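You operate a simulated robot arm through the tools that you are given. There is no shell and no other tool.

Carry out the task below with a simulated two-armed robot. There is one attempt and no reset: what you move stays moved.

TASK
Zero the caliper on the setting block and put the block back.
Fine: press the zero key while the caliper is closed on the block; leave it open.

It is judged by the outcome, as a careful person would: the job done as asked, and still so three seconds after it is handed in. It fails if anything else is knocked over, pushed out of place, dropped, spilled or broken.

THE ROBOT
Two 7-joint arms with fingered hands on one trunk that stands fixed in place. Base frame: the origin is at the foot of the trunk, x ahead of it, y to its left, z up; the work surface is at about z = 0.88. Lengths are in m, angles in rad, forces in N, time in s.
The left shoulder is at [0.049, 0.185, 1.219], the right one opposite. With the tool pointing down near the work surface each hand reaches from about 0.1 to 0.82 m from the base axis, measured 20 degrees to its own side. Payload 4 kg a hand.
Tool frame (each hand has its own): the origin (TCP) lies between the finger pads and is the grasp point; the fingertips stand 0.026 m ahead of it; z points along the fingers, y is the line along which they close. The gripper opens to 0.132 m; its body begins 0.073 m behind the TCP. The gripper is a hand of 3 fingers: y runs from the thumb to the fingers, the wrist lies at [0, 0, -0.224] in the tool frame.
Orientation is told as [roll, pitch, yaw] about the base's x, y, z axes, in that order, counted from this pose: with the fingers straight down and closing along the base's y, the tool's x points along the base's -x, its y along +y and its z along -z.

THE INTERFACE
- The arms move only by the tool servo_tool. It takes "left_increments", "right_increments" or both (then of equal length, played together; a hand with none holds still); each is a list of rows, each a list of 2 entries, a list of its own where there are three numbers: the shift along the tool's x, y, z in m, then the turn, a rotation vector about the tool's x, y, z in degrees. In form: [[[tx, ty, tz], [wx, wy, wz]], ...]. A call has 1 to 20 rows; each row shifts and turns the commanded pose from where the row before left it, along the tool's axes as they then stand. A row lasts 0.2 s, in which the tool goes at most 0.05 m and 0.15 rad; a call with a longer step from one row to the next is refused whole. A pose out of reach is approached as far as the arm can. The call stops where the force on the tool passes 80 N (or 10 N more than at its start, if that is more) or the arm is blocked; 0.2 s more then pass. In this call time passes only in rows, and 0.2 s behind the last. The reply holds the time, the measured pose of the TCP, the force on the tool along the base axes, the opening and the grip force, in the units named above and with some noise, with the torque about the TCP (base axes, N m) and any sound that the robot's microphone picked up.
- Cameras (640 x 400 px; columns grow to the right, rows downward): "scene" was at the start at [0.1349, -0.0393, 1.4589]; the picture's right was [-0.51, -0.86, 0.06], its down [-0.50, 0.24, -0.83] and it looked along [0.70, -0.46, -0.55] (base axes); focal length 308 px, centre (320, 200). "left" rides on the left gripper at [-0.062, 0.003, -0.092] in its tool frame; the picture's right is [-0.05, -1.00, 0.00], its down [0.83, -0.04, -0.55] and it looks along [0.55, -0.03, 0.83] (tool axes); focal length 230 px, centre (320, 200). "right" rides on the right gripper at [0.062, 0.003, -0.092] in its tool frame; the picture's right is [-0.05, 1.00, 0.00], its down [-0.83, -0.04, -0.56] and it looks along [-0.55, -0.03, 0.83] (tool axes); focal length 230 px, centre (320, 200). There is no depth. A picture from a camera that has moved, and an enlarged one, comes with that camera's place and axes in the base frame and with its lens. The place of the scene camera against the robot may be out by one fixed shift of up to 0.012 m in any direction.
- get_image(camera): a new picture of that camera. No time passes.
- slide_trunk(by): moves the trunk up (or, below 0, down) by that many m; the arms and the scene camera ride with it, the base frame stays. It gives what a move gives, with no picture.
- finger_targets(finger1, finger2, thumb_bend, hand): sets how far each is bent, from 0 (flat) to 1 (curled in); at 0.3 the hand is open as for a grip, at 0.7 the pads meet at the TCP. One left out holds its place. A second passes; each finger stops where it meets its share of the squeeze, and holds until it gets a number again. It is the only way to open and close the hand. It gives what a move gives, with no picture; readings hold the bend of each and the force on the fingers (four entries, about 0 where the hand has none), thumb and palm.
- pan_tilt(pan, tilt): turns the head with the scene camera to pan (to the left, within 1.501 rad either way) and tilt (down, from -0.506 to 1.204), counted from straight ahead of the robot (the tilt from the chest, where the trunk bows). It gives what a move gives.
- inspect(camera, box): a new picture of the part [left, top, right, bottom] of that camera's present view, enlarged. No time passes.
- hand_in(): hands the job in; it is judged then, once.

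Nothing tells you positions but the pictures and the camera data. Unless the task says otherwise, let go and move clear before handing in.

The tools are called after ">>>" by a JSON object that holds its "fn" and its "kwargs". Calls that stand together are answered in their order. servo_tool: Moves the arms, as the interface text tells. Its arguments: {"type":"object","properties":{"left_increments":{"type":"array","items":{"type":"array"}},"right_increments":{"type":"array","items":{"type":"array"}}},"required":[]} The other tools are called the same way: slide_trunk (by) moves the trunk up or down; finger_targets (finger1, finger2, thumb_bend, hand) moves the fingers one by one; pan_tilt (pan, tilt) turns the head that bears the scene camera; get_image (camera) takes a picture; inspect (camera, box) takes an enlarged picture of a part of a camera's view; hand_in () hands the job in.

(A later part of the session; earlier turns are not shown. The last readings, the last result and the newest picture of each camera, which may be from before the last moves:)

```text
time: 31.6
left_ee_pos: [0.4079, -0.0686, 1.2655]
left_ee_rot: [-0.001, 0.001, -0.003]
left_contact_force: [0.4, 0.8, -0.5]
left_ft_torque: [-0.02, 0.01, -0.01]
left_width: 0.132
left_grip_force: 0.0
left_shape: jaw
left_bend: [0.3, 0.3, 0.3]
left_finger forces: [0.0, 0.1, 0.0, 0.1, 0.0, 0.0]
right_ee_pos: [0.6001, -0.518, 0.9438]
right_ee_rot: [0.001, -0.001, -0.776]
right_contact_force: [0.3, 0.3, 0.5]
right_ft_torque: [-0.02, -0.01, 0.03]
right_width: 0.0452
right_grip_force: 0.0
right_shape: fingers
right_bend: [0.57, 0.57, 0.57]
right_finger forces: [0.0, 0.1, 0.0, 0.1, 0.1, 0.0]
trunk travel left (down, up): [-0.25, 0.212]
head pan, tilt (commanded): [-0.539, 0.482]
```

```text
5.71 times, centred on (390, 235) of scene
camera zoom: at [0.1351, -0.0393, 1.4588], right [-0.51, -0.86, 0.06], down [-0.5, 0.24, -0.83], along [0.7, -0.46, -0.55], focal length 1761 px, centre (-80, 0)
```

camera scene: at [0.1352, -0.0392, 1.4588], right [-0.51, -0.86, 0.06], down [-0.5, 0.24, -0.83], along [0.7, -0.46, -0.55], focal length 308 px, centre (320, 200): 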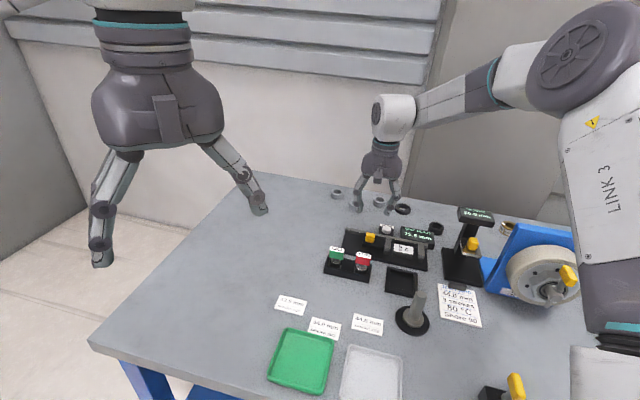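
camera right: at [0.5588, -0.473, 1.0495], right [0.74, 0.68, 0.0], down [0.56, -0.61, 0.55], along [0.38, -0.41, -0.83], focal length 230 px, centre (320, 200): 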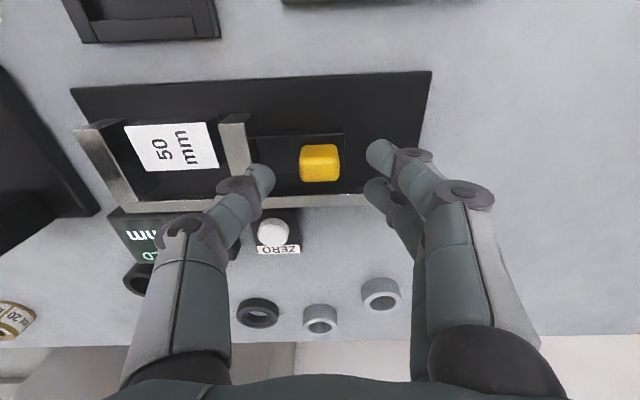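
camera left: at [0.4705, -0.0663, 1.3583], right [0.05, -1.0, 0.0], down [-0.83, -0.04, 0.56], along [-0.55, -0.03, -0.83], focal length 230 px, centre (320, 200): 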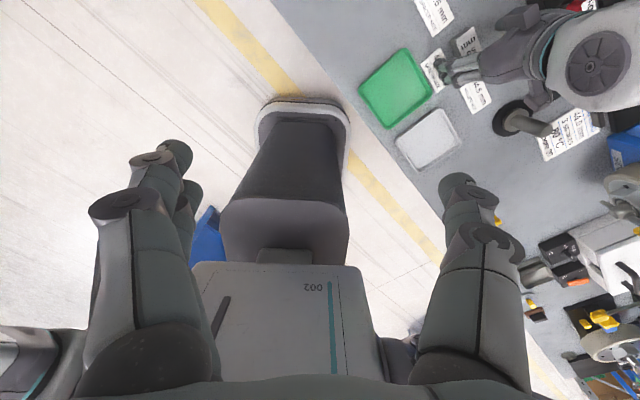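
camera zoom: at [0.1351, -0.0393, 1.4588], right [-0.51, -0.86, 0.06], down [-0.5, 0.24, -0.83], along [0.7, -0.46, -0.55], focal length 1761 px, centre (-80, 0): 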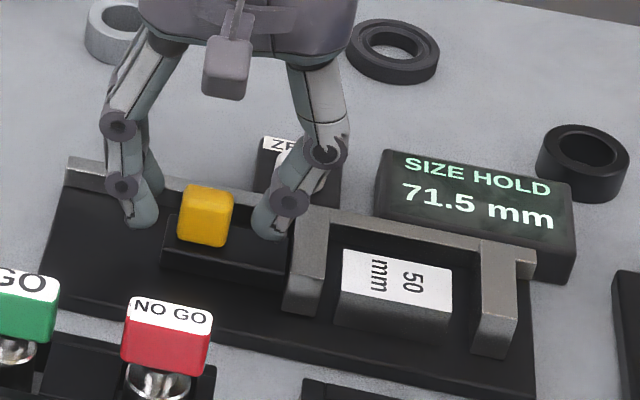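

Both sides clear the tab. I'll close on it.

>>> {"fn": "finger_targets", "kwargs": {"hand": "right", "finger1": 0.69, "finger2": 0.69, "thumb_bend": 0.69}}

>>> {"fn": "inspect", "kwargs": {"camera": "right", "box": [200, 100, 440, 250]}}

>>> {"fn": "inspect", "kwargs": {"camera": "scene", "box": [340, 200, 440, 270]}}

```text
time: 32.6
left_ee_pos: [0.4091, -0.0675, 1.2646]
left_ee_rot: [0.001, 0.001, -0.001]
left_contact_force: [0.4, 0.0, -0.7]
left_ft_torque: [-0.03, -0.01, 0.01]
left_width: 0.1322
left_grip_force: 0.0
left_shape: jaw
left_bend: [0.3, 0.3, 0.3]
left_finger forces: [0.0, 0.0, 0.0, 0.0, 0.0, 0.0]
right_ee_pos: [0.6014, -0.5178, 0.9428]
right_ee_rot: [0.001, 0.001, -0.776]
right_contact_force: [0.6, 0.2, -1.3]
right_ft_torque: [0.0, 0.02, -0.01]
right_width: 0.0232
right_grip_force: 6.7
right_shape: fingers
right_bend: [0.64, 0.65, 0.66]
right_finger forces: [3.8, 2.8, 0.0, 0.0, 6.8, 0.1]
trunk travel left (down, up): [-0.25, 0.212]
head pan, tilt (commanded): [-0.539, 0.482]
```

```text
2.67 times, centred on (320, 175) of right
camera zoom: at [0.5586, -0.4731, 1.0358], right [0.74, 0.68, 0.0], down [0.56, -0.61, 0.55], along [0.37, -0.41, -0.83], focal length 614 px, centre (320, 267)
```

zoom: 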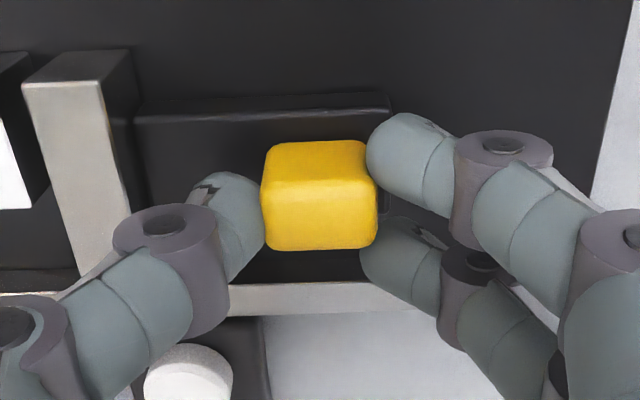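

```text
5.71 times, centred on (390, 235) of scene
camera zoom: at [0.1353, -0.0395, 1.4588], right [-0.51, -0.86, 0.06], down [-0.5, 0.24, -0.83], along [0.7, -0.45, -0.55], focal length 1761 px, centre (-80, 0)
```

zoom: 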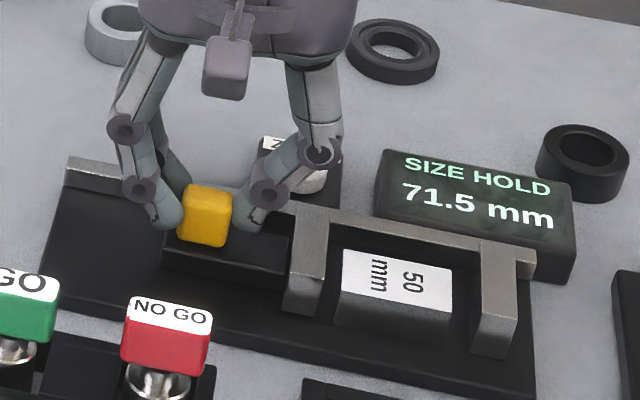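

The tab is held. I'll slide it toward the fixed jaw in small steps, watching force and the display.

>>> {"fn": "servo_tool", "kwargs": {"right_increments": [[[0, -0.003, 0], [0, 0, 0]], [[0, -0.003, 0], [0, 0, 0]], [[0, -0.003, 0], [0, 0, 0]]]}}

>>> {"fn": "inspect", "kwargs": {"camera": "scene", "box": [340, 200, 440, 270]}}

>>> {"fn": "inspect", "kwargs": {"camera": "right", "box": [140, 80, 440, 260]}}

```text
time: 33.4
left_ee_pos: [0.4086, -0.0687, 1.2666]
left_ee_rot: [0.0, -0.002, 0.0]
left_contact_force: [0.5, -0.5, 0.0]
left_ft_torque: [0.01, -0.04, 0.0]
left_width: 0.1317
left_grip_force: 0.1
left_shape: jaw
left_bend: [0.3, 0.3, 0.3]
left_finger forces: [0.0, 0.0, 0.0, 0.1, 0.0, 0.0]
right_ee_pos: [0.595, -0.5245, 0.9442]
right_ee_rot: [0.0, -0.001, -0.776]
right_contact_force: [0.2, 0.9, -1.2]
right_ft_torque: [0.07, 0.02, -0.01]
right_width: 0.0231
right_grip_force: 7.2
right_shape: fingers
right_bend: [0.64, 0.65, 0.66]
right_finger forces: [4.8, 3.0, 0.0, 0.0, 6.1, 0.0]
trunk travel left (down, up): [-0.25, 0.212]
head pan, tilt (commanded): [-0.539, 0.482]
```

```text
5.71 times, centred on (390, 235) of scene
camera zoom: at [0.1353, -0.0391, 1.4588], right [-0.51, -0.86, 0.06], down [-0.5, 0.24, -0.83], along [0.7, -0.45, -0.55], focal length 1761 px, centre (-80, 0)
```

zoom: 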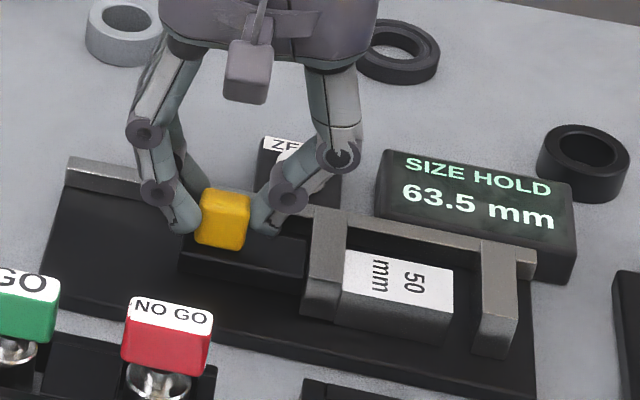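

```text
2.13 times, centred on (290, 170) of right
camera zoom: at [0.5527, -0.479, 1.0358], right [0.74, 0.68, 0.0], down [0.56, -0.61, 0.55], along [0.38, -0.41, -0.83], focal length 491 px, centre (384, 264)
```

zoom: 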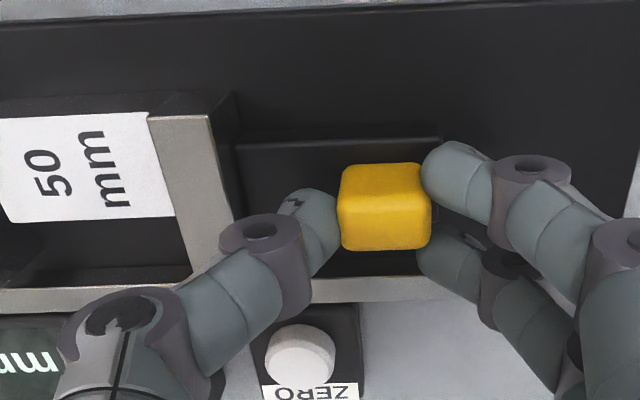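

The slider moves smoothly; the display reads 63.5 mm and the jaw is meeting the block. I continue pushing in small steps.

>>> {"fn": "servo_tool", "kwargs": {"right_increments": [[[0, -0.003, 0], [0, 0, 0]], [[0, -0.003, 0], [0, 0, 0]], [[0, -0.002, 0], [0, 0, 0]]]}}

>>> {"fn": "inspect", "kwargs": {"camera": "scene", "box": [340, 200, 440, 270]}}

>>> {"fn": "inspect", "kwargs": {"camera": "right", "box": [140, 80, 440, 260]}}

```text
time: 34.2
left_ee_pos: [0.4079, -0.0682, 1.2656]
left_ee_rot: [0.001, 0.001, 0.0]
left_contact_force: [0.1, 1.0, -0.1]
left_ft_torque: [-0.01, -0.01, 0.02]
left_width: 0.1318
left_grip_force: 0.0
left_shape: jaw
left_bend: [0.3, 0.3, 0.3]
left_finger forces: [0.0, 0.0, 0.0, 0.0, 0.0, 0.0]
right_ee_pos: [0.5893, -0.5301, 0.9433]
right_ee_rot: [0.0, -0.001, -0.778]
right_contact_force: [0.5, 1.3, -1.2]
right_ft_torque: [0.02, 0.0, -0.01]
right_width: 0.0228
right_grip_force: 6.9
right_shape: fingers
right_bend: [0.64, 0.65, 0.66]
right_finger forces: [4.9, 2.9, 0.1, 0.0, 6.0, 0.0]
trunk travel left (down, up): [-0.25, 0.212]
head pan, tilt (commanded): [-0.539, 0.482]
```

```text
5.71 times, centred on (390, 235) of scene
camera zoom: at [0.1353, -0.0391, 1.4588], right [-0.51, -0.86, 0.06], down [-0.5, 0.24, -0.83], along [0.7, -0.46, -0.55], focal length 1761 px, centre (-80, 0)
```

zoom: 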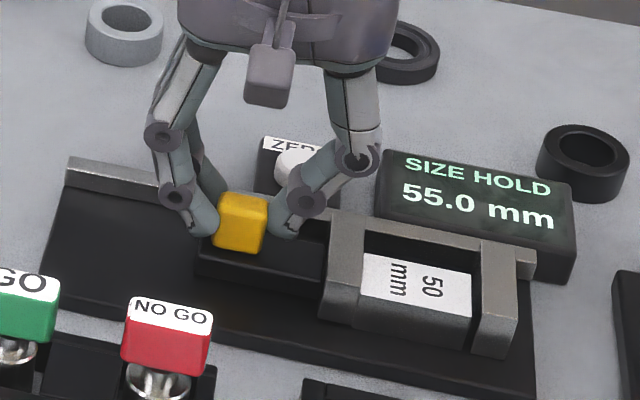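

```text
2.13 times, centred on (290, 170) of right
camera zoom: at [0.5468, -0.485, 1.0358], right [0.74, 0.68, 0.0], down [0.56, -0.61, 0.56], along [0.38, -0.41, -0.83], focal length 491 px, centre (384, 264)
```

zoom: 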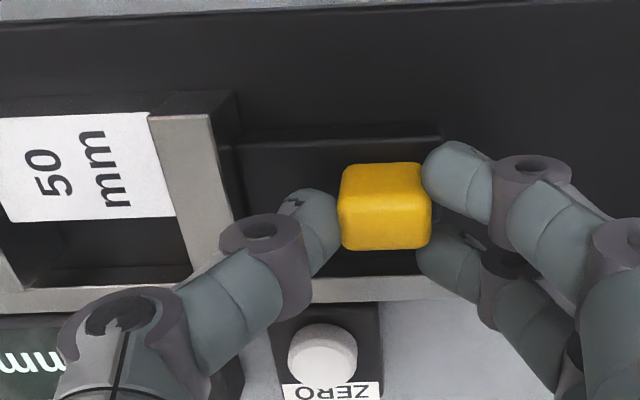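

The display reads 55.0 mm and the block is nearly at the fixed jaw. I'll proceed in 1 mm steps until contact.

>>> {"fn": "servo_tool", "kwargs": {"right_increments": [[[0, -0.001, 0], [0, 0, 0]], [[0, -0.001, 0], [0, 0, 0]], [[0, -0.001, 0], [0, 0, 0]]]}}

>>> {"fn": "inspect", "kwargs": {"camera": "scene", "box": [380, 215, 440, 265]}}

```text
time: 35.0
left_ee_pos: [0.4089, -0.0673, 1.2652]
left_ee_rot: [0.0, 0.0, 0.0]
left_contact_force: [-0.5, 0.0, -0.5]
left_ft_torque: [-0.01, 0.0, -0.01]
left_width: 0.132
left_grip_force: 0.1
left_shape: jaw
left_bend: [0.3, 0.3, 0.3]
left_finger forces: [0.0, 0.0, 0.1, 0.1, 0.0, 0.0]
right_ee_pos: [0.5875, -0.5312, 0.9427]
right_ee_rot: [0.001, 0.001, -0.775]
right_contact_force: [0.8, 4.2, -2.1]
right_ft_torque: [0.02, -0.05, -0.01]
right_width: 0.023
right_grip_force: 6.7
right_shape: fingers
right_bend: [0.64, 0.65, 0.66]
right_finger forces: [5.0, 3.0, 0.0, 0.0, 6.0, 0.0]
trunk travel left (down, up): [-0.25, 0.212]
head pan, tilt (commanded): [-0.539, 0.482]
```

```text
8.00 times, centred on (410, 240) of scene
camera zoom: at [0.1353, -0.0391, 1.4588], right [-0.51, -0.86, 0.06], down [-0.5, 0.24, -0.83], along [0.7, -0.46, -0.55], focal length 2466 px, centre (-400, -120)
```

zoom: 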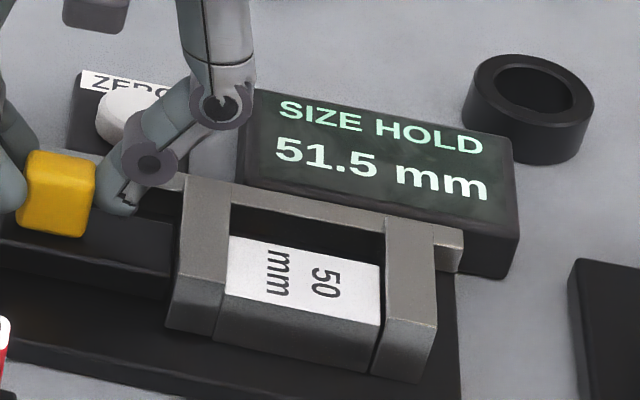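

Force is starting to rise and the display reads 51.5 mm. I'll press 1.5 mm further to confirm firm contact.

>>> {"fn": "servo_tool", "kwargs": {"right_increments": [[[0, -0.001, 0], [0, 0, 0]], [[0, -0.0005, 0], [0, 0, 0]]]}}

>>> {"fn": "inspect", "kwargs": {"camera": "scene", "box": [380, 215, 440, 265]}}

>>> {"fn": "inspect", "kwargs": {"camera": "right", "box": [140, 80, 440, 260]}}

```text
time: 35.6
left_ee_pos: [0.4091, -0.0683, 1.2656]
left_ee_rot: [0.001, 0.001, 0.001]
left_contact_force: [0.8, -0.9, 0.0]
left_ft_torque: [0.0, 0.01, 0.0]
left_width: 0.1319
left_grip_force: 0.1
left_shape: jaw
left_bend: [0.3, 0.3, 0.3]
left_finger forces: [0.0, 0.1, 0.1, 0.0, 0.1, 0.1]
right_ee_pos: [0.5859, -0.5331, 0.9437]
right_ee_rot: [0.0, 0.0, -0.777]
right_contact_force: [1.9, 2.3, -2.4]
right_ft_torque: [0.06, -0.05, -0.03]
right_width: 0.023
right_grip_force: 6.8
right_shape: fingers
right_bend: [0.64, 0.65, 0.66]
right_finger forces: [5.2, 3.5, 0.0, 0.1, 5.3, 0.1]
trunk travel left (down, up): [-0.25, 0.212]
head pan, tilt (commanded): [-0.539, 0.482]
```

```text
8.00 times, centred on (410, 240) of scene
camera zoom: at [0.1356, -0.039, 1.4588], right [-0.51, -0.86, 0.06], down [-0.5, 0.24, -0.83], along [0.7, -0.46, -0.55], focal length 2466 px, centre (-400, -120)
```

zoom: 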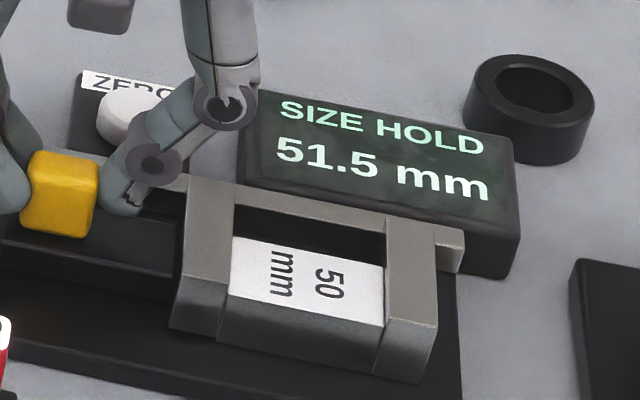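

```text
2.13 times, centred on (290, 170) of right
camera zoom: at [0.5442, -0.4878, 1.0359], right [0.74, 0.68, 0.0], down [0.56, -0.61, 0.56], along [0.38, -0.41, -0.83], focal length 491 px, centre (384, 264)
```

zoom: 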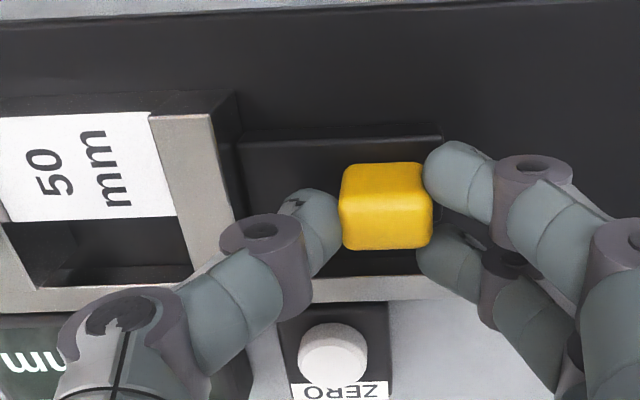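

The display holds at 51.5 (0.5 mm resolution) and force is still small. I'll push a little further until a definite resistance appears.

>>> {"fn": "servo_tool", "kwargs": {"right_increments": [[[0, -0.001, 0], [0, 0, 0]], [[0, -0.001, 0], [0, 0, 0]]]}}

>>> {"fn": "inspect", "kwargs": {"camera": "scene", "box": [380, 215, 440, 265]}}

```text
time: 36.2
left_ee_pos: [0.4084, -0.0671, 1.2653]
left_ee_rot: [-0.002, -0.001, 0.002]
left_contact_force: [-0.1, -0.3, 0.9]
left_ft_torque: [0.01, -0.02, -0.02]
left_width: 0.1318
left_grip_force: 0.0
left_shape: jaw
left_bend: [0.3, 0.3, 0.3]
left_finger forces: [0.0, 0.1, 0.0, 0.0, 0.0, 0.1]
right_ee_pos: [0.5848, -0.5348, 0.9436]
right_ee_rot: [0.001, 0.0, -0.776]
right_contact_force: [3.7, 4.4, -1.2]
right_ft_torque: [0.16, -0.08, -0.03]
right_width: 0.0232
right_grip_force: 7.4
right_shape: fingers
right_bend: [0.64, 0.65, 0.66]
right_finger forces: [6.3, 4.2, 0.0, 0.1, 4.1, 0.0]
trunk travel left (down, up): [-0.25, 0.212]
head pan, tilt (commanded): [-0.539, 0.482]
```

```text
8.00 times, centred on (410, 240) of scene
camera zoom: at [0.1359, -0.0386, 1.4588], right [-0.51, -0.86, 0.06], down [-0.5, 0.24, -0.83], along [0.7, -0.46, -0.55], focal length 2466 px, centre (-400, -120)
```

zoom: 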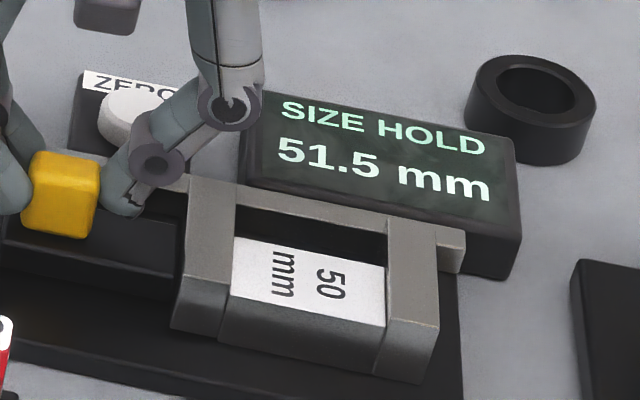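

Resistance is now clear (about 6 N along the beam) with the display steady at 51.5: the jaws are closed on the block. I'll release the tab and check that the slider stays put.

>>> {"fn": "finger_targets", "kwargs": {"hand": "right", "finger1": 0.58, "finger2": 0.58, "thumb_bend": 0.58}}

>>> {"fn": "inspect", "kwargs": {"camera": "scene", "box": [380, 215, 440, 265]}}

>>> {"fn": "inspect", "kwargs": {"camera": "right", "box": [140, 80, 440, 260]}}

```text
time: 37.2
left_ee_pos: [0.4083, -0.0688, 1.2656]
left_ee_rot: [0.0, 0.0, 0.001]
left_contact_force: [1.0, -0.6, -0.3]
left_ft_torque: [0.02, -0.03, -0.02]
left_width: 0.1317
left_grip_force: 0.0
left_shape: jaw
left_bend: [0.3, 0.3, 0.3]
left_finger forces: [0.0, 0.1, 0.0, 0.0, 0.1, 0.1]
right_ee_pos: [0.5844, -0.5357, 0.9443]
right_ee_rot: [0.0, -0.001, -0.776]
right_contact_force: [-0.2, 0.2, 1.0]
right_ft_torque: [-0.01, 0.02, 0.01]
right_width: 0.0438
right_grip_force: 0.0
right_shape: fingers
right_bend: [0.57, 0.57, 0.57]
right_finger forces: [0.1, 0.0, 0.0, 0.1, 0.0, 0.0]
trunk travel left (down, up): [-0.25, 0.212]
head pan, tilt (commanded): [-0.539, 0.482]
```

```text
8.00 times, centred on (410, 240) of scene
camera zoom: at [0.1351, -0.0393, 1.4588], right [-0.51, -0.86, 0.06], down [-0.5, 0.24, -0.83], along [0.7, -0.46, -0.55], focal length 2466 px, centre (-400, -120)
```

zoom: 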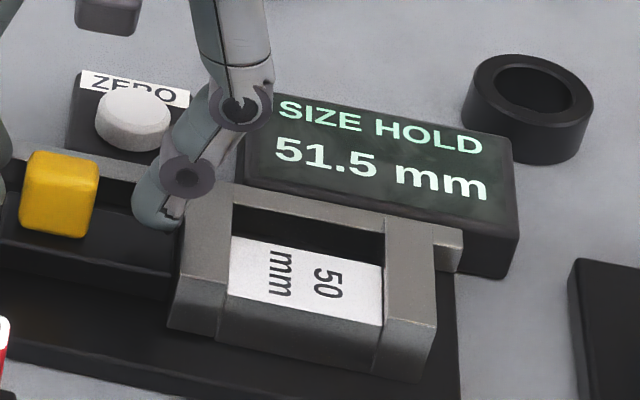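

```text
2.13 times, centred on (290, 170) of right
camera zoom: at [0.5424, -0.4897, 1.0358], right [0.74, 0.68, 0.0], down [0.56, -0.61, 0.56], along [0.38, -0.41, -0.83], focal length 491 px, centre (384, 264)
```

zoom: 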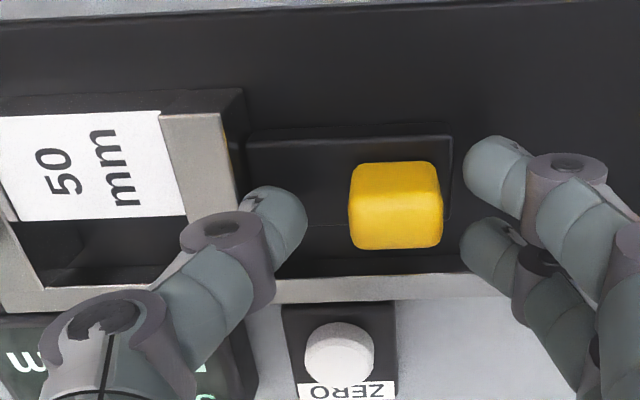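

The slider stays at 51.5 mm with the block clamped. I'll lift the hand clear and form a single-finger pose for pressing the ZERO key.

>>> {"fn": "servo_tool", "kwargs": {"right_increments": [[[0, 0.002, -0.004], [0, 0, 0]], [[0, 0, -0.02], [0, 0, 0]], [[0, 0, -0.025], [0, 0, 0]], [[0, 0, -0.025], [0, 0, 0]]]}}

>>> {"fn": "finger_targets", "kwargs": {"hand": "right", "finger1": 1.0, "finger2": 0.58, "thumb_bend": 0.58}}

>>> {"fn": "get_image", "kwargs": {"camera": "right"}}

>>> {"fn": "inspect", "kwargs": {"camera": "scene", "box": [330, 140, 450, 270]}}

```text
time: 38.2
left_ee_pos: [0.4074, -0.068, 1.2671]
left_ee_rot: [0.001, -0.003, 0.0]
left_contact_force: [-0.2, -0.2, 0.0]
left_ft_torque: [-0.01, 0.02, 0.01]
left_width: 0.1318
left_grip_force: 0.0
left_shape: jaw
left_bend: [0.3, 0.3, 0.3]
left_finger forces: [0.0, 0.0, 0.0, 0.0, 0.0, 0.1]
right_ee_pos: [0.5859, -0.5332, 1.017]
right_ee_rot: [0.0, 0.0, -0.778]
right_contact_force: [0.6, 0.2, 0.3]
right_ft_torque: [0.0, -0.01, -0.01]
right_width: 0.0438
right_grip_force: 0.0
right_shape: fingers
right_bend: [0.57, 0.57, 0.57]
right_finger forces: [0.0, 0.0, 0.0, 0.0, 0.0, 0.1]
trunk travel left (down, up): [-0.25, 0.212]
head pan, tilt (commanded): [-0.539, 0.482]
```

```text
time: 39.2
left_ee_pos: [0.4072, -0.0687, 1.266]
left_ee_rot: [-0.001, 0.002, -0.001]
left_contact_force: [-0.9, 0.4, -0.1]
left_ft_torque: [0.0, -0.01, 0.0]
left_width: 0.1317
left_grip_force: 0.2
left_shape: jaw
left_bend: [0.3, 0.3, 0.3]
left_finger forces: [0.0, 0.0, 0.1, 0.0, 0.0, 0.0]
right_ee_pos: [0.5864, -0.5336, 1.0173]
right_ee_rot: [-0.001, 0.001, -0.776]
right_contact_force: [0.4, -0.3, -0.4]
right_ft_torque: [0.01, 0.01, 0.01]
right_width: 0.0407
right_grip_force: 0.0
right_shape: fingers
right_bend: [1.0, 0.57, 0.57]
right_finger forces: [0.0, 0.1, 0.1, 0.1, 0.0, 0.0]
trunk travel left (down, up): [-0.25, 0.212]
head pan, tilt (commanded): [-0.539, 0.482]
```

```text
taken
camera right: at [0.5437, -0.4881, 1.1098], right [0.74, 0.68, 0.0], down [0.56, -0.61, 0.56], along [0.38, -0.41, -0.83], focal length 230 px, centre (320, 200)
```

right: 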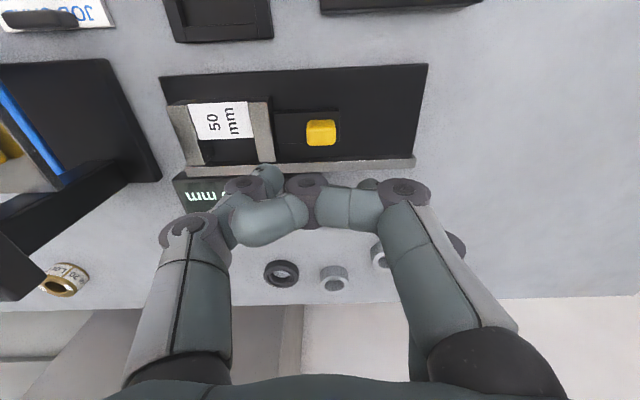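

```text
3.08 times, centred on (390, 205) of scene
camera zoom: at [0.135, -0.0393, 1.4589], right [-0.51, -0.86, 0.06], down [-0.5, 0.24, -0.83], along [0.7, -0.46, -0.55], focal length 948 px, centre (105, 185)
```

zoom: 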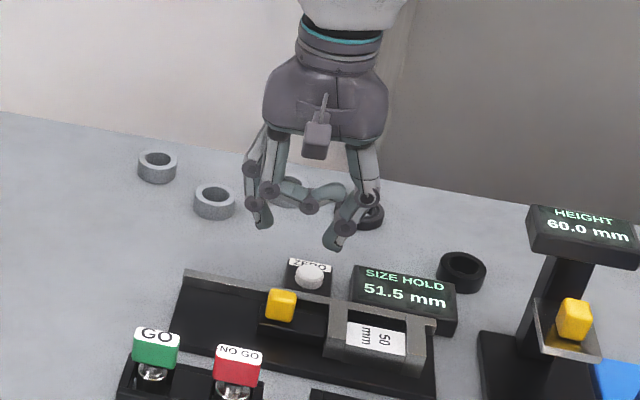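

Finger1 is the near one; a closed fist (pads together) should be simplest and clear of the display and beam. I'll close the hand and view the key unobstructed.

>>> {"fn": "finger_targets", "kwargs": {"hand": "right", "finger1": 0.57, "finger2": 0.57, "thumb_bend": 0.57}}

>>> {"fn": "finger_targets", "kwargs": {"hand": "right", "finger1": 0.72, "finger2": 0.72, "thumb_bend": 0.72}}

>>> {"fn": "get_image", "kwargs": {"camera": "right"}}

>>> {"fn": "inspect", "kwargs": {"camera": "scene", "box": [330, 140, 450, 270]}}

```text
time: 40.2
left_ee_pos: [0.4086, -0.0695, 1.2653]
left_ee_rot: [-0.002, 0.0, 0.0]
left_contact_force: [-1.0, -0.2, 1.1]
left_ft_torque: [-0.01, 0.01, 0.0]
left_width: 0.1321
left_grip_force: 0.0
left_shape: jaw
left_bend: [0.3, 0.3, 0.3]
left_finger forces: [0.0, 0.0, 0.0, 0.0, 0.0, 0.1]
right_ee_pos: [0.5857, -0.5333, 1.0181]
right_ee_rot: [0.001, -0.001, -0.777]
right_contact_force: [-1.1, 0.0, 0.6]
right_ft_torque: [0.01, 0.0, 0.0]
right_width: 0.0474
right_grip_force: 0.0
right_shape: fingers
right_bend: [0.56, 0.56, 0.56]
right_finger forces: [0.0, 0.0, 0.1, 0.1, 0.0, 0.0]
trunk travel left (down, up): [-0.25, 0.212]
head pan, tilt (commanded): [-0.539, 0.482]
```

```text
time: 41.2
left_ee_pos: [0.4085, -0.068, 1.2671]
left_ee_rot: [0.0, 0.0, 0.001]
left_contact_force: [-0.5, -0.7, -0.9]
left_ft_torque: [0.01, 0.02, 0.04]
left_width: 0.1319
left_grip_force: 0.0
left_shape: jaw
left_bend: [0.3, 0.3, 0.3]
left_finger forces: [0.1, 0.0, 0.0, 0.0, 0.0, 0.0]
right_ee_pos: [0.5862, -0.5335, 1.0183]
right_ee_rot: [0.0, 0.002, -0.778]
right_contact_force: [-0.4, 0.4, 1.0]
right_ft_torque: [0.01, -0.04, 0.03]
right_width: 0.0012
right_grip_force: 0.0
right_shape: fingers
right_bend: [0.72, 0.72, 0.72]
right_finger forces: [0.0, 0.0, 0.0, 0.1, 0.0, 0.1]
trunk travel left (down, up): [-0.25, 0.212]
head pan, tilt (commanded): [-0.539, 0.482]
```

```text
taken
camera right: at [0.5438, -0.4881, 1.1097], right [0.74, 0.68, 0.0], down [0.56, -0.61, 0.56], along [0.38, -0.41, -0.83], focal length 230 px, centre (320, 200)
```

right: 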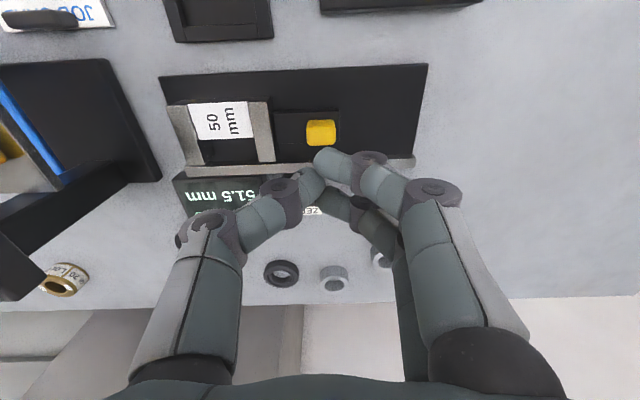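

```text
3.08 times, centred on (390, 205) of scene
camera zoom: at [0.1351, -0.0393, 1.4589], right [-0.51, -0.86, 0.06], down [-0.5, 0.24, -0.83], along [0.7, -0.46, -0.55], focal length 948 px, centre (105, 185)
```

zoom: 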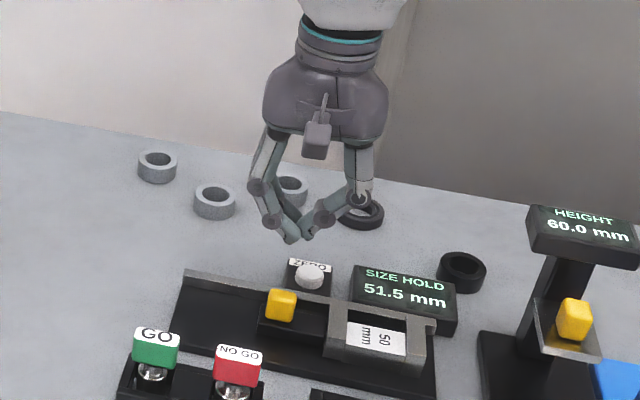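

From three views the ZERO key top centre is at about [0.620, -0.599, 0.899], the display top about 0.90. I'll move the closed hand directly over the key, still high, and check.

>>> {"fn": "servo_tool", "kwargs": {"right_increments": [[[-0.02, -0.006, 0], [0, 0, 0]], [[-0.025, -0.008, 0], [0, 0, 0]], [[-0.025, -0.008, 0], [0, 0, 0]], [[0, 0, 0.02], [0, 0, 0]], [[0, 0, 0.02], [0, 0, 0]]]}}

>>> {"fn": "get_image", "kwargs": {"camera": "right"}}

>>> {"fn": "inspect", "kwargs": {"camera": "scene", "box": [340, 170, 450, 270]}}

```text
time: 42.4
left_ee_pos: [0.4087, -0.0683, 1.2665]
left_ee_rot: [0.001, 0.0, 0.0]
left_contact_force: [-0.5, -0.8, -0.9]
left_ft_torque: [-0.03, -0.01, -0.02]
left_width: 0.1319
left_grip_force: 0.1
left_shape: jaw
left_bend: [0.3, 0.3, 0.3]
left_finger forces: [0.1, 0.0, 0.1, 0.0, 0.0, 0.0]
right_ee_pos: [0.6201, -0.5992, 0.9775]
right_ee_rot: [0.0, 0.001, -0.775]
right_contact_force: [-0.1, -0.5, -0.4]
right_ft_torque: [0.03, 0.0, -0.03]
right_width: 0.0015
right_grip_force: 0.0
right_shape: fingers
right_bend: [0.72, 0.72, 0.72]
right_finger forces: [0.0, 0.1, 0.0, 0.1, 0.1, 0.0]
trunk travel left (down, up): [-0.25, 0.212]
head pan, tilt (commanded): [-0.539, 0.482]
```

```text
taken
camera right: at [0.578, -0.5539, 1.0686], right [0.74, 0.68, 0.0], down [0.56, -0.61, 0.55], along [0.37, -0.41, -0.83], focal length 230 px, centre (320, 200)
```

right: 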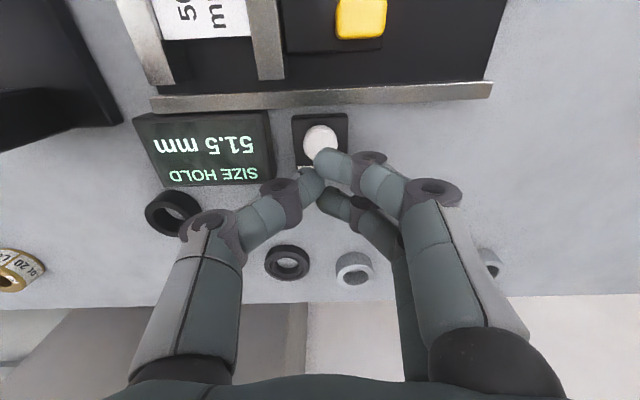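

```text
4.00 times, centred on (395, 220) of scene
camera zoom: at [0.1355, -0.0397, 1.4588], right [-0.51, -0.86, 0.06], down [-0.5, 0.24, -0.83], along [0.7, -0.45, -0.55], focal length 1233 px, centre (20, 120)
```

zoom: 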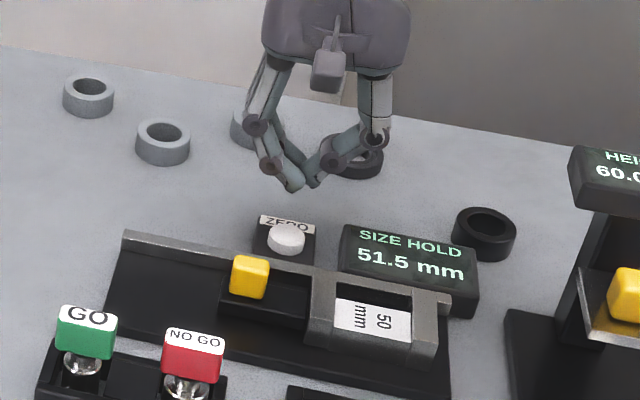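

The key is directly below (3 mm offset in the hand's x, which I'll correct). I'll lower to just above the key.

>>> {"fn": "servo_tool", "kwargs": {"right_increments": [[[0.003, 0, 0.015], [0, 0, 0]], [[0, 0, 0.015], [0, 0, 0]], [[0, 0, 0.01], [0, 0, 0]], [[0, 0, 0.005], [0, 0, 0]]]}}

>>> {"fn": "inspect", "kwargs": {"camera": "right", "box": [200, 80, 440, 230]}}

>>> {"fn": "inspect", "kwargs": {"camera": "scene", "box": [350, 190, 450, 270]}}

```text
time: 43.4
left_ee_pos: [0.4086, -0.0683, 1.2656]
left_ee_rot: [0.0, 0.0, 0.0]
left_contact_force: [-0.4, -0.1, 0.7]
left_ft_torque: [0.0, -0.01, 0.05]
left_width: 0.132
left_grip_force: 0.0
left_shape: jaw
left_bend: [0.3, 0.3, 0.3]
left_finger forces: [0.0, 0.1, 0.1, 0.0, 0.0, 0.1]
right_ee_pos: [0.6182, -0.5964, 0.933]
right_ee_rot: [0.001, 0.001, -0.776]
right_contact_force: [0.0, -0.1, 0.4]
right_ft_torque: [-0.01, 0.02, 0.01]
right_width: 0.0013
right_grip_force: 0.0
right_shape: fingers
right_bend: [0.72, 0.72, 0.72]
right_finger forces: [0.0, 0.0, 0.1, 0.0, 0.0, 0.1]
trunk travel left (down, up): [-0.25, 0.212]
head pan, tilt (commanded): [-0.539, 0.482]
```

```text
2.67 times, centred on (320, 155) of right
camera zoom: at [0.5758, -0.5511, 1.0249], right [0.74, 0.68, 0.0], down [0.56, -0.61, 0.56], along [0.38, -0.41, -0.83], focal length 614 px, centre (320, 320)
```

zoom: 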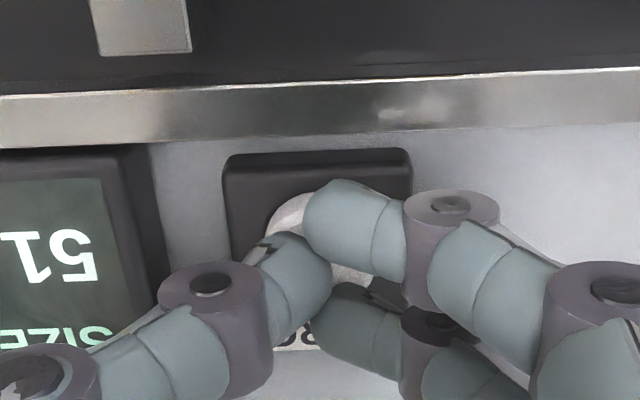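

```text
5.00 times, centred on (400, 230) of scene
camera zoom: at [0.1352, -0.0394, 1.4588], right [-0.51, -0.86, 0.06], down [-0.5, 0.24, -0.83], along [0.7, -0.45, -0.55], focal length 1541 px, centre (-80, 50)
```

zoom: 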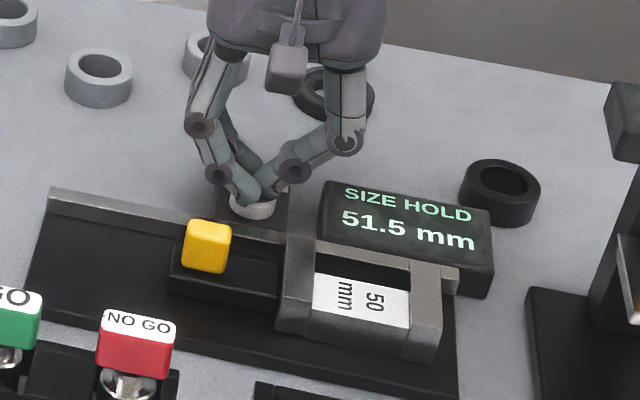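

The fist is over the key, clear of beam and display. I'll press down in small steps.

>>> {"fn": "servo_tool", "kwargs": {"right_increments": [[[0, 0, 0.002], [0, 0, 0]], [[0, 0, 0.002], [0, 0, 0]]]}}

```text
time: 44.0
left_ee_pos: [0.4074, -0.0685, 1.2665]
left_ee_rot: [0.001, 0.0, 0.0]
left_contact_force: [0.1, -0.1, 0.1]
left_ft_torque: [0.01, 0.01, -0.01]
left_width: 0.1318
left_grip_force: 0.1
left_shape: jaw
left_bend: [0.3, 0.3, 0.3]
left_finger forces: [0.1, 0.0, 0.0, 0.1, 0.0, 0.0]
right_ee_pos: [0.6175, -0.5962, 0.9286]
right_ee_rot: [0.001, 0.0, -0.777]
right_contact_force: [0.0, -0.8, 1.9]
right_ft_torque: [-0.02, 0.0, 0.0]
right_width: 0.0012
right_grip_force: 1.6
right_shape: fingers
right_bend: [0.72, 0.72, 0.72]
right_finger forces: [0.1, 0.0, 0.0, 0.0, 2.6, 0.1]
trunk travel left (down, up): [-0.25, 0.212]
head pan, tilt (commanded): [-0.539, 0.482]
```

The thumb tip has just touched the key (about 2 N). I'll press further in 1 mm steps.

>>> {"fn": "servo_tool", "kwargs": {"right_increments": [[[0, 0, 0.001], [0, 0, 0]], [[0, 0, 0.001], [0, 0, 0]]]}}

>>> {"fn": "inspect", "kwargs": {"camera": "scene", "box": [350, 190, 450, 270]}}

```text
time: 44.6
left_ee_pos: [0.4078, -0.0686, 1.2658]
left_ee_rot: [0.0, 0.0, -0.001]
left_contact_force: [-0.7, 0.2, -0.3]
left_ft_torque: [0.02, 0.0, 0.0]
left_width: 0.1317
left_grip_force: 0.0
left_shape: jaw
left_bend: [0.3, 0.3, 0.3]
left_finger forces: [0.1, 0.1, 0.1, 0.0, 0.0, 0.0]
right_ee_pos: [0.6163, -0.5965, 0.9275]
right_ee_rot: [0.0, 0.002, -0.777]
right_contact_force: [0.6, -2.0, 3.1]
right_ft_torque: [-0.06, 0.0, -0.03]
right_width: 0.0009
right_grip_force: 2.0
right_shape: fingers
right_bend: [0.72, 0.72, 0.72]
right_finger forces: [0.0, 0.0, 0.1, 0.0, 4.1, 0.1]
trunk travel left (down, up): [-0.25, 0.212]
head pan, tilt (commanded): [-0.539, 0.482]
heard: click
```

```text
5.00 times, centred on (400, 230) of scene
camera zoom: at [0.1347, -0.0391, 1.4589], right [-0.51, -0.86, 0.06], down [-0.5, 0.24, -0.83], along [0.7, -0.46, -0.55], focal length 1541 px, centre (-80, 50)
```

zoom: 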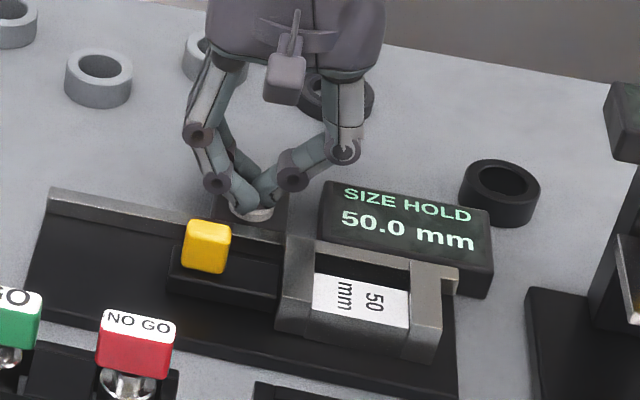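

The key clicked and the display now shows 50.0 mm: the caliper is zeroed on the block. I'll lift off the key and go back above the tab.

>>> {"fn": "servo_tool", "kwargs": {"right_increments": [[[0, 0, -0.005], [0, 0, 0]], [[0, 0, -0.02], [0, 0, 0]], [[0, 0, -0.03], [0, 0, 0]], [[0, 0, -0.025], [0, 0, 0]], [[0.022, 0.007, 0], [0, 0, 0]], [[0.022, 0.007, 0], [0, 0, 0]], [[0.023, 0.008, 0], [0, 0, 0]]]}}

>>> {"fn": "finger_targets", "kwargs": {"hand": "right", "finger1": 0.57, "finger2": 0.57, "thumb_bend": 0.57}}

>>> {"fn": "get_image", "kwargs": {"camera": "right"}}

>>> {"fn": "inspect", "kwargs": {"camera": "scene", "box": [350, 190, 450, 270]}}

```text
time: 46.2
left_ee_pos: [0.4077, -0.0679, 1.2664]
left_ee_rot: [-0.002, -0.002, -0.002]
left_contact_force: [0.7, 0.3, 0.6]
left_ft_torque: [-0.01, 0.0, -0.05]
left_width: 0.132
left_grip_force: 0.0
left_shape: jaw
left_bend: [0.3, 0.3, 0.3]
left_finger forces: [0.0, 0.0, 0.0, 0.0, 0.0, 0.1]
right_ee_pos: [0.5851, -0.5329, 1.0067]
right_ee_rot: [0.0, 0.0, -0.777]
right_contact_force: [-0.5, -0.2, 0.1]
right_ft_torque: [-0.03, 0.03, 0.0]
right_width: 0.0012
right_grip_force: 0.1
right_shape: fingers
right_bend: [0.72, 0.72, 0.72]
right_finger forces: [0.1, 0.1, 0.0, 0.0, 0.0, 0.1]
trunk travel left (down, up): [-0.25, 0.212]
head pan, tilt (commanded): [-0.539, 0.482]
```

```text
time: 47.2
left_ee_pos: [0.4093, -0.0684, 1.2656]
left_ee_rot: [0.0, 0.0, 0.001]
left_contact_force: [0.2, 0.5, -0.1]
left_ft_torque: [0.0, 0.01, -0.02]
left_width: 0.132
left_grip_force: 0.0
left_shape: jaw
left_bend: [0.3, 0.3, 0.3]
left_finger forces: [0.1, 0.1, 0.0, 0.0, 0.0, 0.0]
right_ee_pos: [0.5858, -0.5349, 1.0072]
right_ee_rot: [0.0, -0.001, -0.777]
right_contact_force: [0.4, 0.9, -0.5]
right_ft_torque: [0.0, 0.0, 0.02]
right_width: 0.0474
right_grip_force: 0.0
right_shape: fingers
right_bend: [0.56, 0.56, 0.56]
right_finger forces: [0.0, 0.1, 0.1, 0.1, 0.0, 0.0]
trunk travel left (down, up): [-0.25, 0.212]
head pan, tilt (commanded): [-0.539, 0.482]
```

```text
taken
camera right: at [0.5439, -0.4885, 1.0985], right [0.74, 0.68, 0.0], down [0.56, -0.61, 0.56], along [0.38, -0.41, -0.83], focal length 230 px, centre (320, 200)
```

right: 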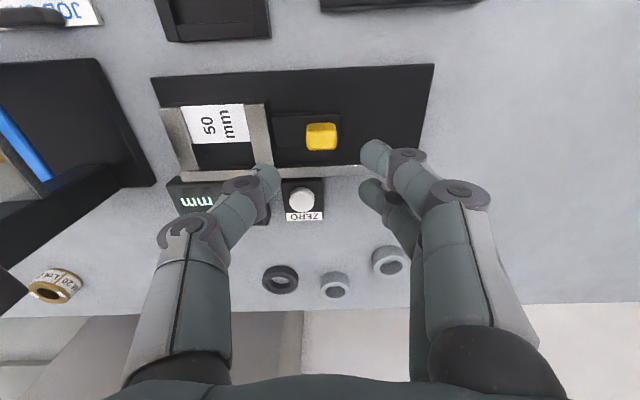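

```text
5.00 times, centred on (400, 230) of scene
camera zoom: at [0.135, -0.0392, 1.4589], right [-0.51, -0.86, 0.06], down [-0.5, 0.24, -0.83], along [0.7, -0.46, -0.55], focal length 1541 px, centre (-80, 50)
```

zoom: 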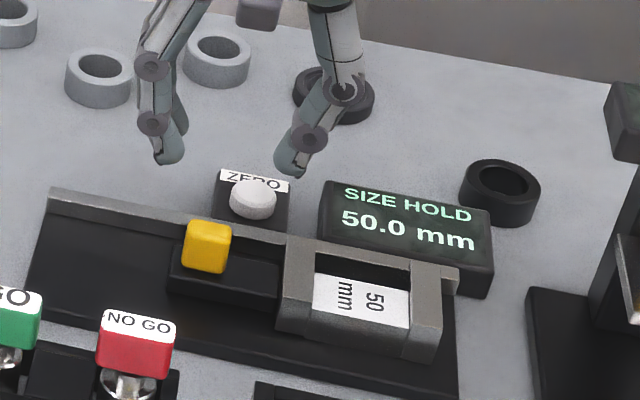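

The zero holds at 50.0 mm and the key has come back up. I'll lower onto the tab again.

>>> {"fn": "servo_tool", "kwargs": {"right_increments": [[[0.002, 0.001, 0.015], [0, 0, 0]], [[0, 0, 0.02], [0, 0, 0]], [[0, 0, 0.015], [0, 0, 0]]]}}

>>> {"fn": "inspect", "kwargs": {"camera": "right", "box": [200, 100, 440, 250]}}

```text
time: 48.0
left_ee_pos: [0.4091, -0.0681, 1.2653]
left_ee_rot: [0.0, 0.0, 0.0]
left_contact_force: [0.0, -0.5, -0.4]
left_ft_torque: [0.04, 0.0, 0.01]
left_width: 0.1319
left_grip_force: 0.2
left_shape: jaw
left_bend: [0.3, 0.3, 0.3]
left_finger forces: [0.0, 0.0, 0.1, 0.0, 0.0, 0.0]
right_ee_pos: [0.5852, -0.5319, 0.9558]
right_ee_rot: [0.0, 0.001, -0.777]
right_contact_force: [0.0, -0.5, 0.4]
right_ft_torque: [0.0, -0.03, -0.01]
right_width: 0.0474
right_grip_force: 0.1
right_shape: fingers
right_bend: [0.56, 0.56, 0.56]
right_finger forces: [0.1, 0.0, 0.0, 0.0, 0.0, 0.0]
trunk travel left (down, up): [-0.25, 0.212]
head pan, tilt (commanded): [-0.539, 0.482]
```

```text
2.67 times, centred on (320, 175) of right
camera zoom: at [0.5434, -0.4866, 1.0488], right [0.74, 0.68, 0.0], down [0.56, -0.61, 0.55], along [0.38, -0.41, -0.83], focal length 614 px, centre (320, 267)
```

zoom: 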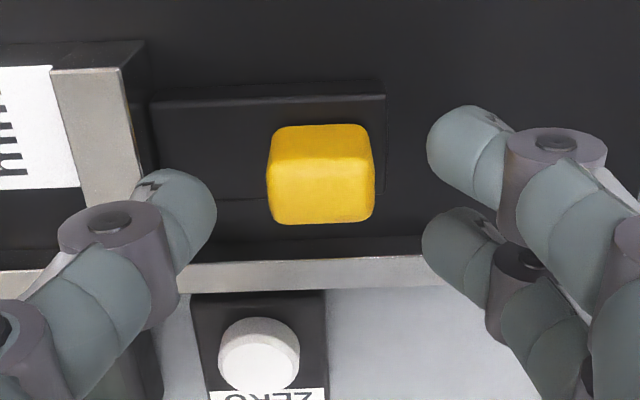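

Well centred. I'll lower the last 13 mm and grip the tab.

>>> {"fn": "servo_tool", "kwargs": {"right_increments": [[[0, 0, 0.005], [0, 0, 0]], [[0, 0, 0.005], [0, 0, 0]], [[0, 0, 0.003], [0, 0, 0]]]}}

>>> {"fn": "finger_targets", "kwargs": {"hand": "right", "finger1": 0.69, "finger2": 0.69, "thumb_bend": 0.69}}

>>> {"fn": "inspect", "kwargs": {"camera": "right", "box": [140, 80, 440, 260]}}

```text
time: 48.8
left_ee_pos: [0.4086, -0.0685, 1.2656]
left_ee_rot: [0.001, -0.001, -0.002]
left_contact_force: [-0.2, -0.2, -0.8]
left_ft_torque: [-0.02, 0.0, -0.02]
left_width: 0.1319
left_grip_force: 0.0
left_shape: jaw
left_bend: [0.3, 0.3, 0.3]
left_finger forces: [0.0, 0.1, 0.1, 0.1, 0.1, 0.1]
right_ee_pos: [0.5859, -0.532, 0.9435]
right_ee_rot: [-0.001, 0.001, -0.776]
right_contact_force: [-0.1, -0.7, -0.5]
right_ft_torque: [0.01, 0.0, -0.03]
right_width: 0.047
right_grip_force: 0.2
right_shape: fingers
right_bend: [0.56, 0.56, 0.56]
right_finger forces: [0.0, 0.0, 0.0, 0.0, 0.0, 0.0]
trunk travel left (down, up): [-0.25, 0.212]
head pan, tilt (commanded): [-0.539, 0.482]
```

```text
time: 49.8
left_ee_pos: [0.408, -0.0686, 1.2669]
left_ee_rot: [-0.001, 0.0, 0.0]
left_contact_force: [0.0, -0.1, -1.3]
left_ft_torque: [0.03, -0.03, -0.05]
left_width: 0.132
left_grip_force: 0.0
left_shape: jaw
left_bend: [0.3, 0.3, 0.3]
left_finger forces: [0.0, 0.0, 0.0, 0.0, 0.0, 0.1]
right_ee_pos: [0.5849, -0.5328, 0.9442]
right_ee_rot: [0.0, -0.001, -0.777]
right_contact_force: [0.1, 0.8, -0.4]
right_ft_torque: [-0.01, 0.03, 0.0]
right_width: 0.0221
right_grip_force: 6.3
right_shape: fingers
right_bend: [0.64, 0.64, 0.66]
right_finger forces: [3.4, 3.7, 0.1, 0.0, 6.6, 0.1]
trunk travel left (down, up): [-0.25, 0.212]
head pan, tilt (commanded): [-0.539, 0.482]
```

```text
2.13 times, centred on (290, 170) of right
camera zoom: at [0.5432, -0.4863, 1.0356], right [0.74, 0.68, 0.0], down [0.56, -0.61, 0.55], along [0.37, -0.41, -0.83], focal length 491 px, centre (384, 264)
```

zoom: 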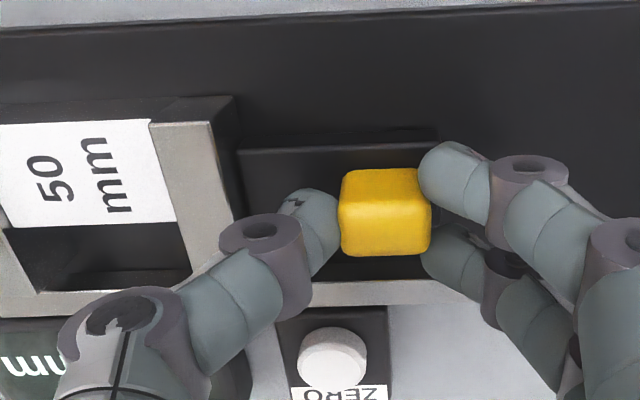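

Tab gripped. I'll slide it back outward about 21 mm to reopen the caliper.

>>> {"fn": "servo_tool", "kwargs": {"right_increments": [[[0, 0.003, 0], [0, 0, 0]], [[0, 0.004, 0], [0, 0, 0]], [[0, 0.004, 0], [0, 0, 0]], [[0, 0.004, 0], [0, 0, 0]], [[0, 0.004, 0], [0, 0, 0]], [[0, 0.002, 0], [0, 0, 0]]]}}

>>> {"fn": "inspect", "kwargs": {"camera": "scene", "box": [350, 190, 450, 270]}}

>>> {"fn": "inspect", "kwargs": {"camera": "right", "box": [140, 80, 440, 260]}}

```text
time: 51.2
left_ee_pos: [0.4087, -0.0678, 1.2653]
left_ee_rot: [0.0, 0.0, 0.002]
left_contact_force: [0.1, 0.6, -1.1]
left_ft_torque: [0.04, -0.02, -0.02]
left_width: 0.1321
left_grip_force: 0.1
left_shape: jaw
left_bend: [0.3, 0.3, 0.3]
left_finger forces: [0.0, 0.0, 0.0, 0.0, 0.1, 0.0]
right_ee_pos: [0.5995, -0.516, 0.9432]
right_ee_rot: [0.0, 0.0, -0.777]
right_contact_force: [1.3, -2.6, -1.1]
right_ft_torque: [-0.03, -0.01, -0.02]
right_width: 0.0223
right_grip_force: 7.1
right_shape: fingers
right_bend: [0.65, 0.65, 0.66]
right_finger forces: [2.6, 3.8, 0.1, 0.0, 7.7, 0.0]
trunk travel left (down, up): [-0.25, 0.212]
head pan, tilt (commanded): [-0.539, 0.482]
```

```text
5.00 times, centred on (400, 230) of scene
camera zoom: at [0.1353, -0.0398, 1.4588], right [-0.51, -0.86, 0.06], down [-0.5, 0.24, -0.83], along [0.7, -0.45, -0.55], focal length 1541 px, centre (-80, 50)
```

zoom: 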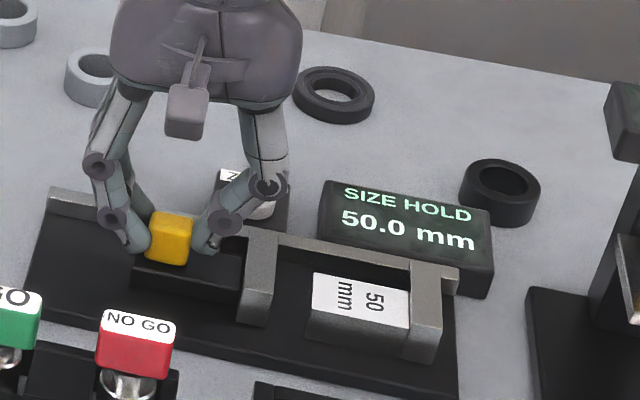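

```text
2.13 times, centred on (290, 170) of right
camera zoom: at [0.5576, -0.4714, 1.0355], right [0.74, 0.68, 0.0], down [0.56, -0.61, 0.56], along [0.38, -0.41, -0.83], focal length 491 px, centre (384, 264)
```

zoom: 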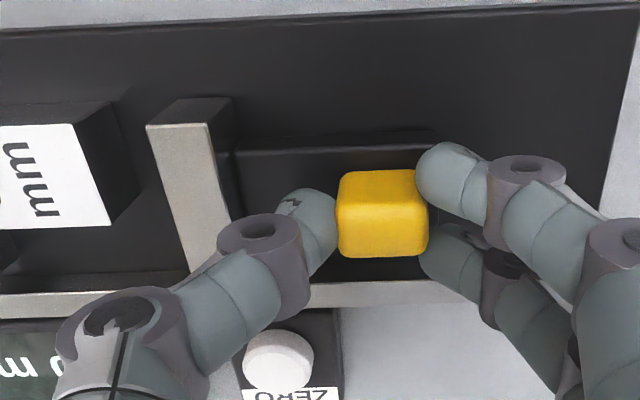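

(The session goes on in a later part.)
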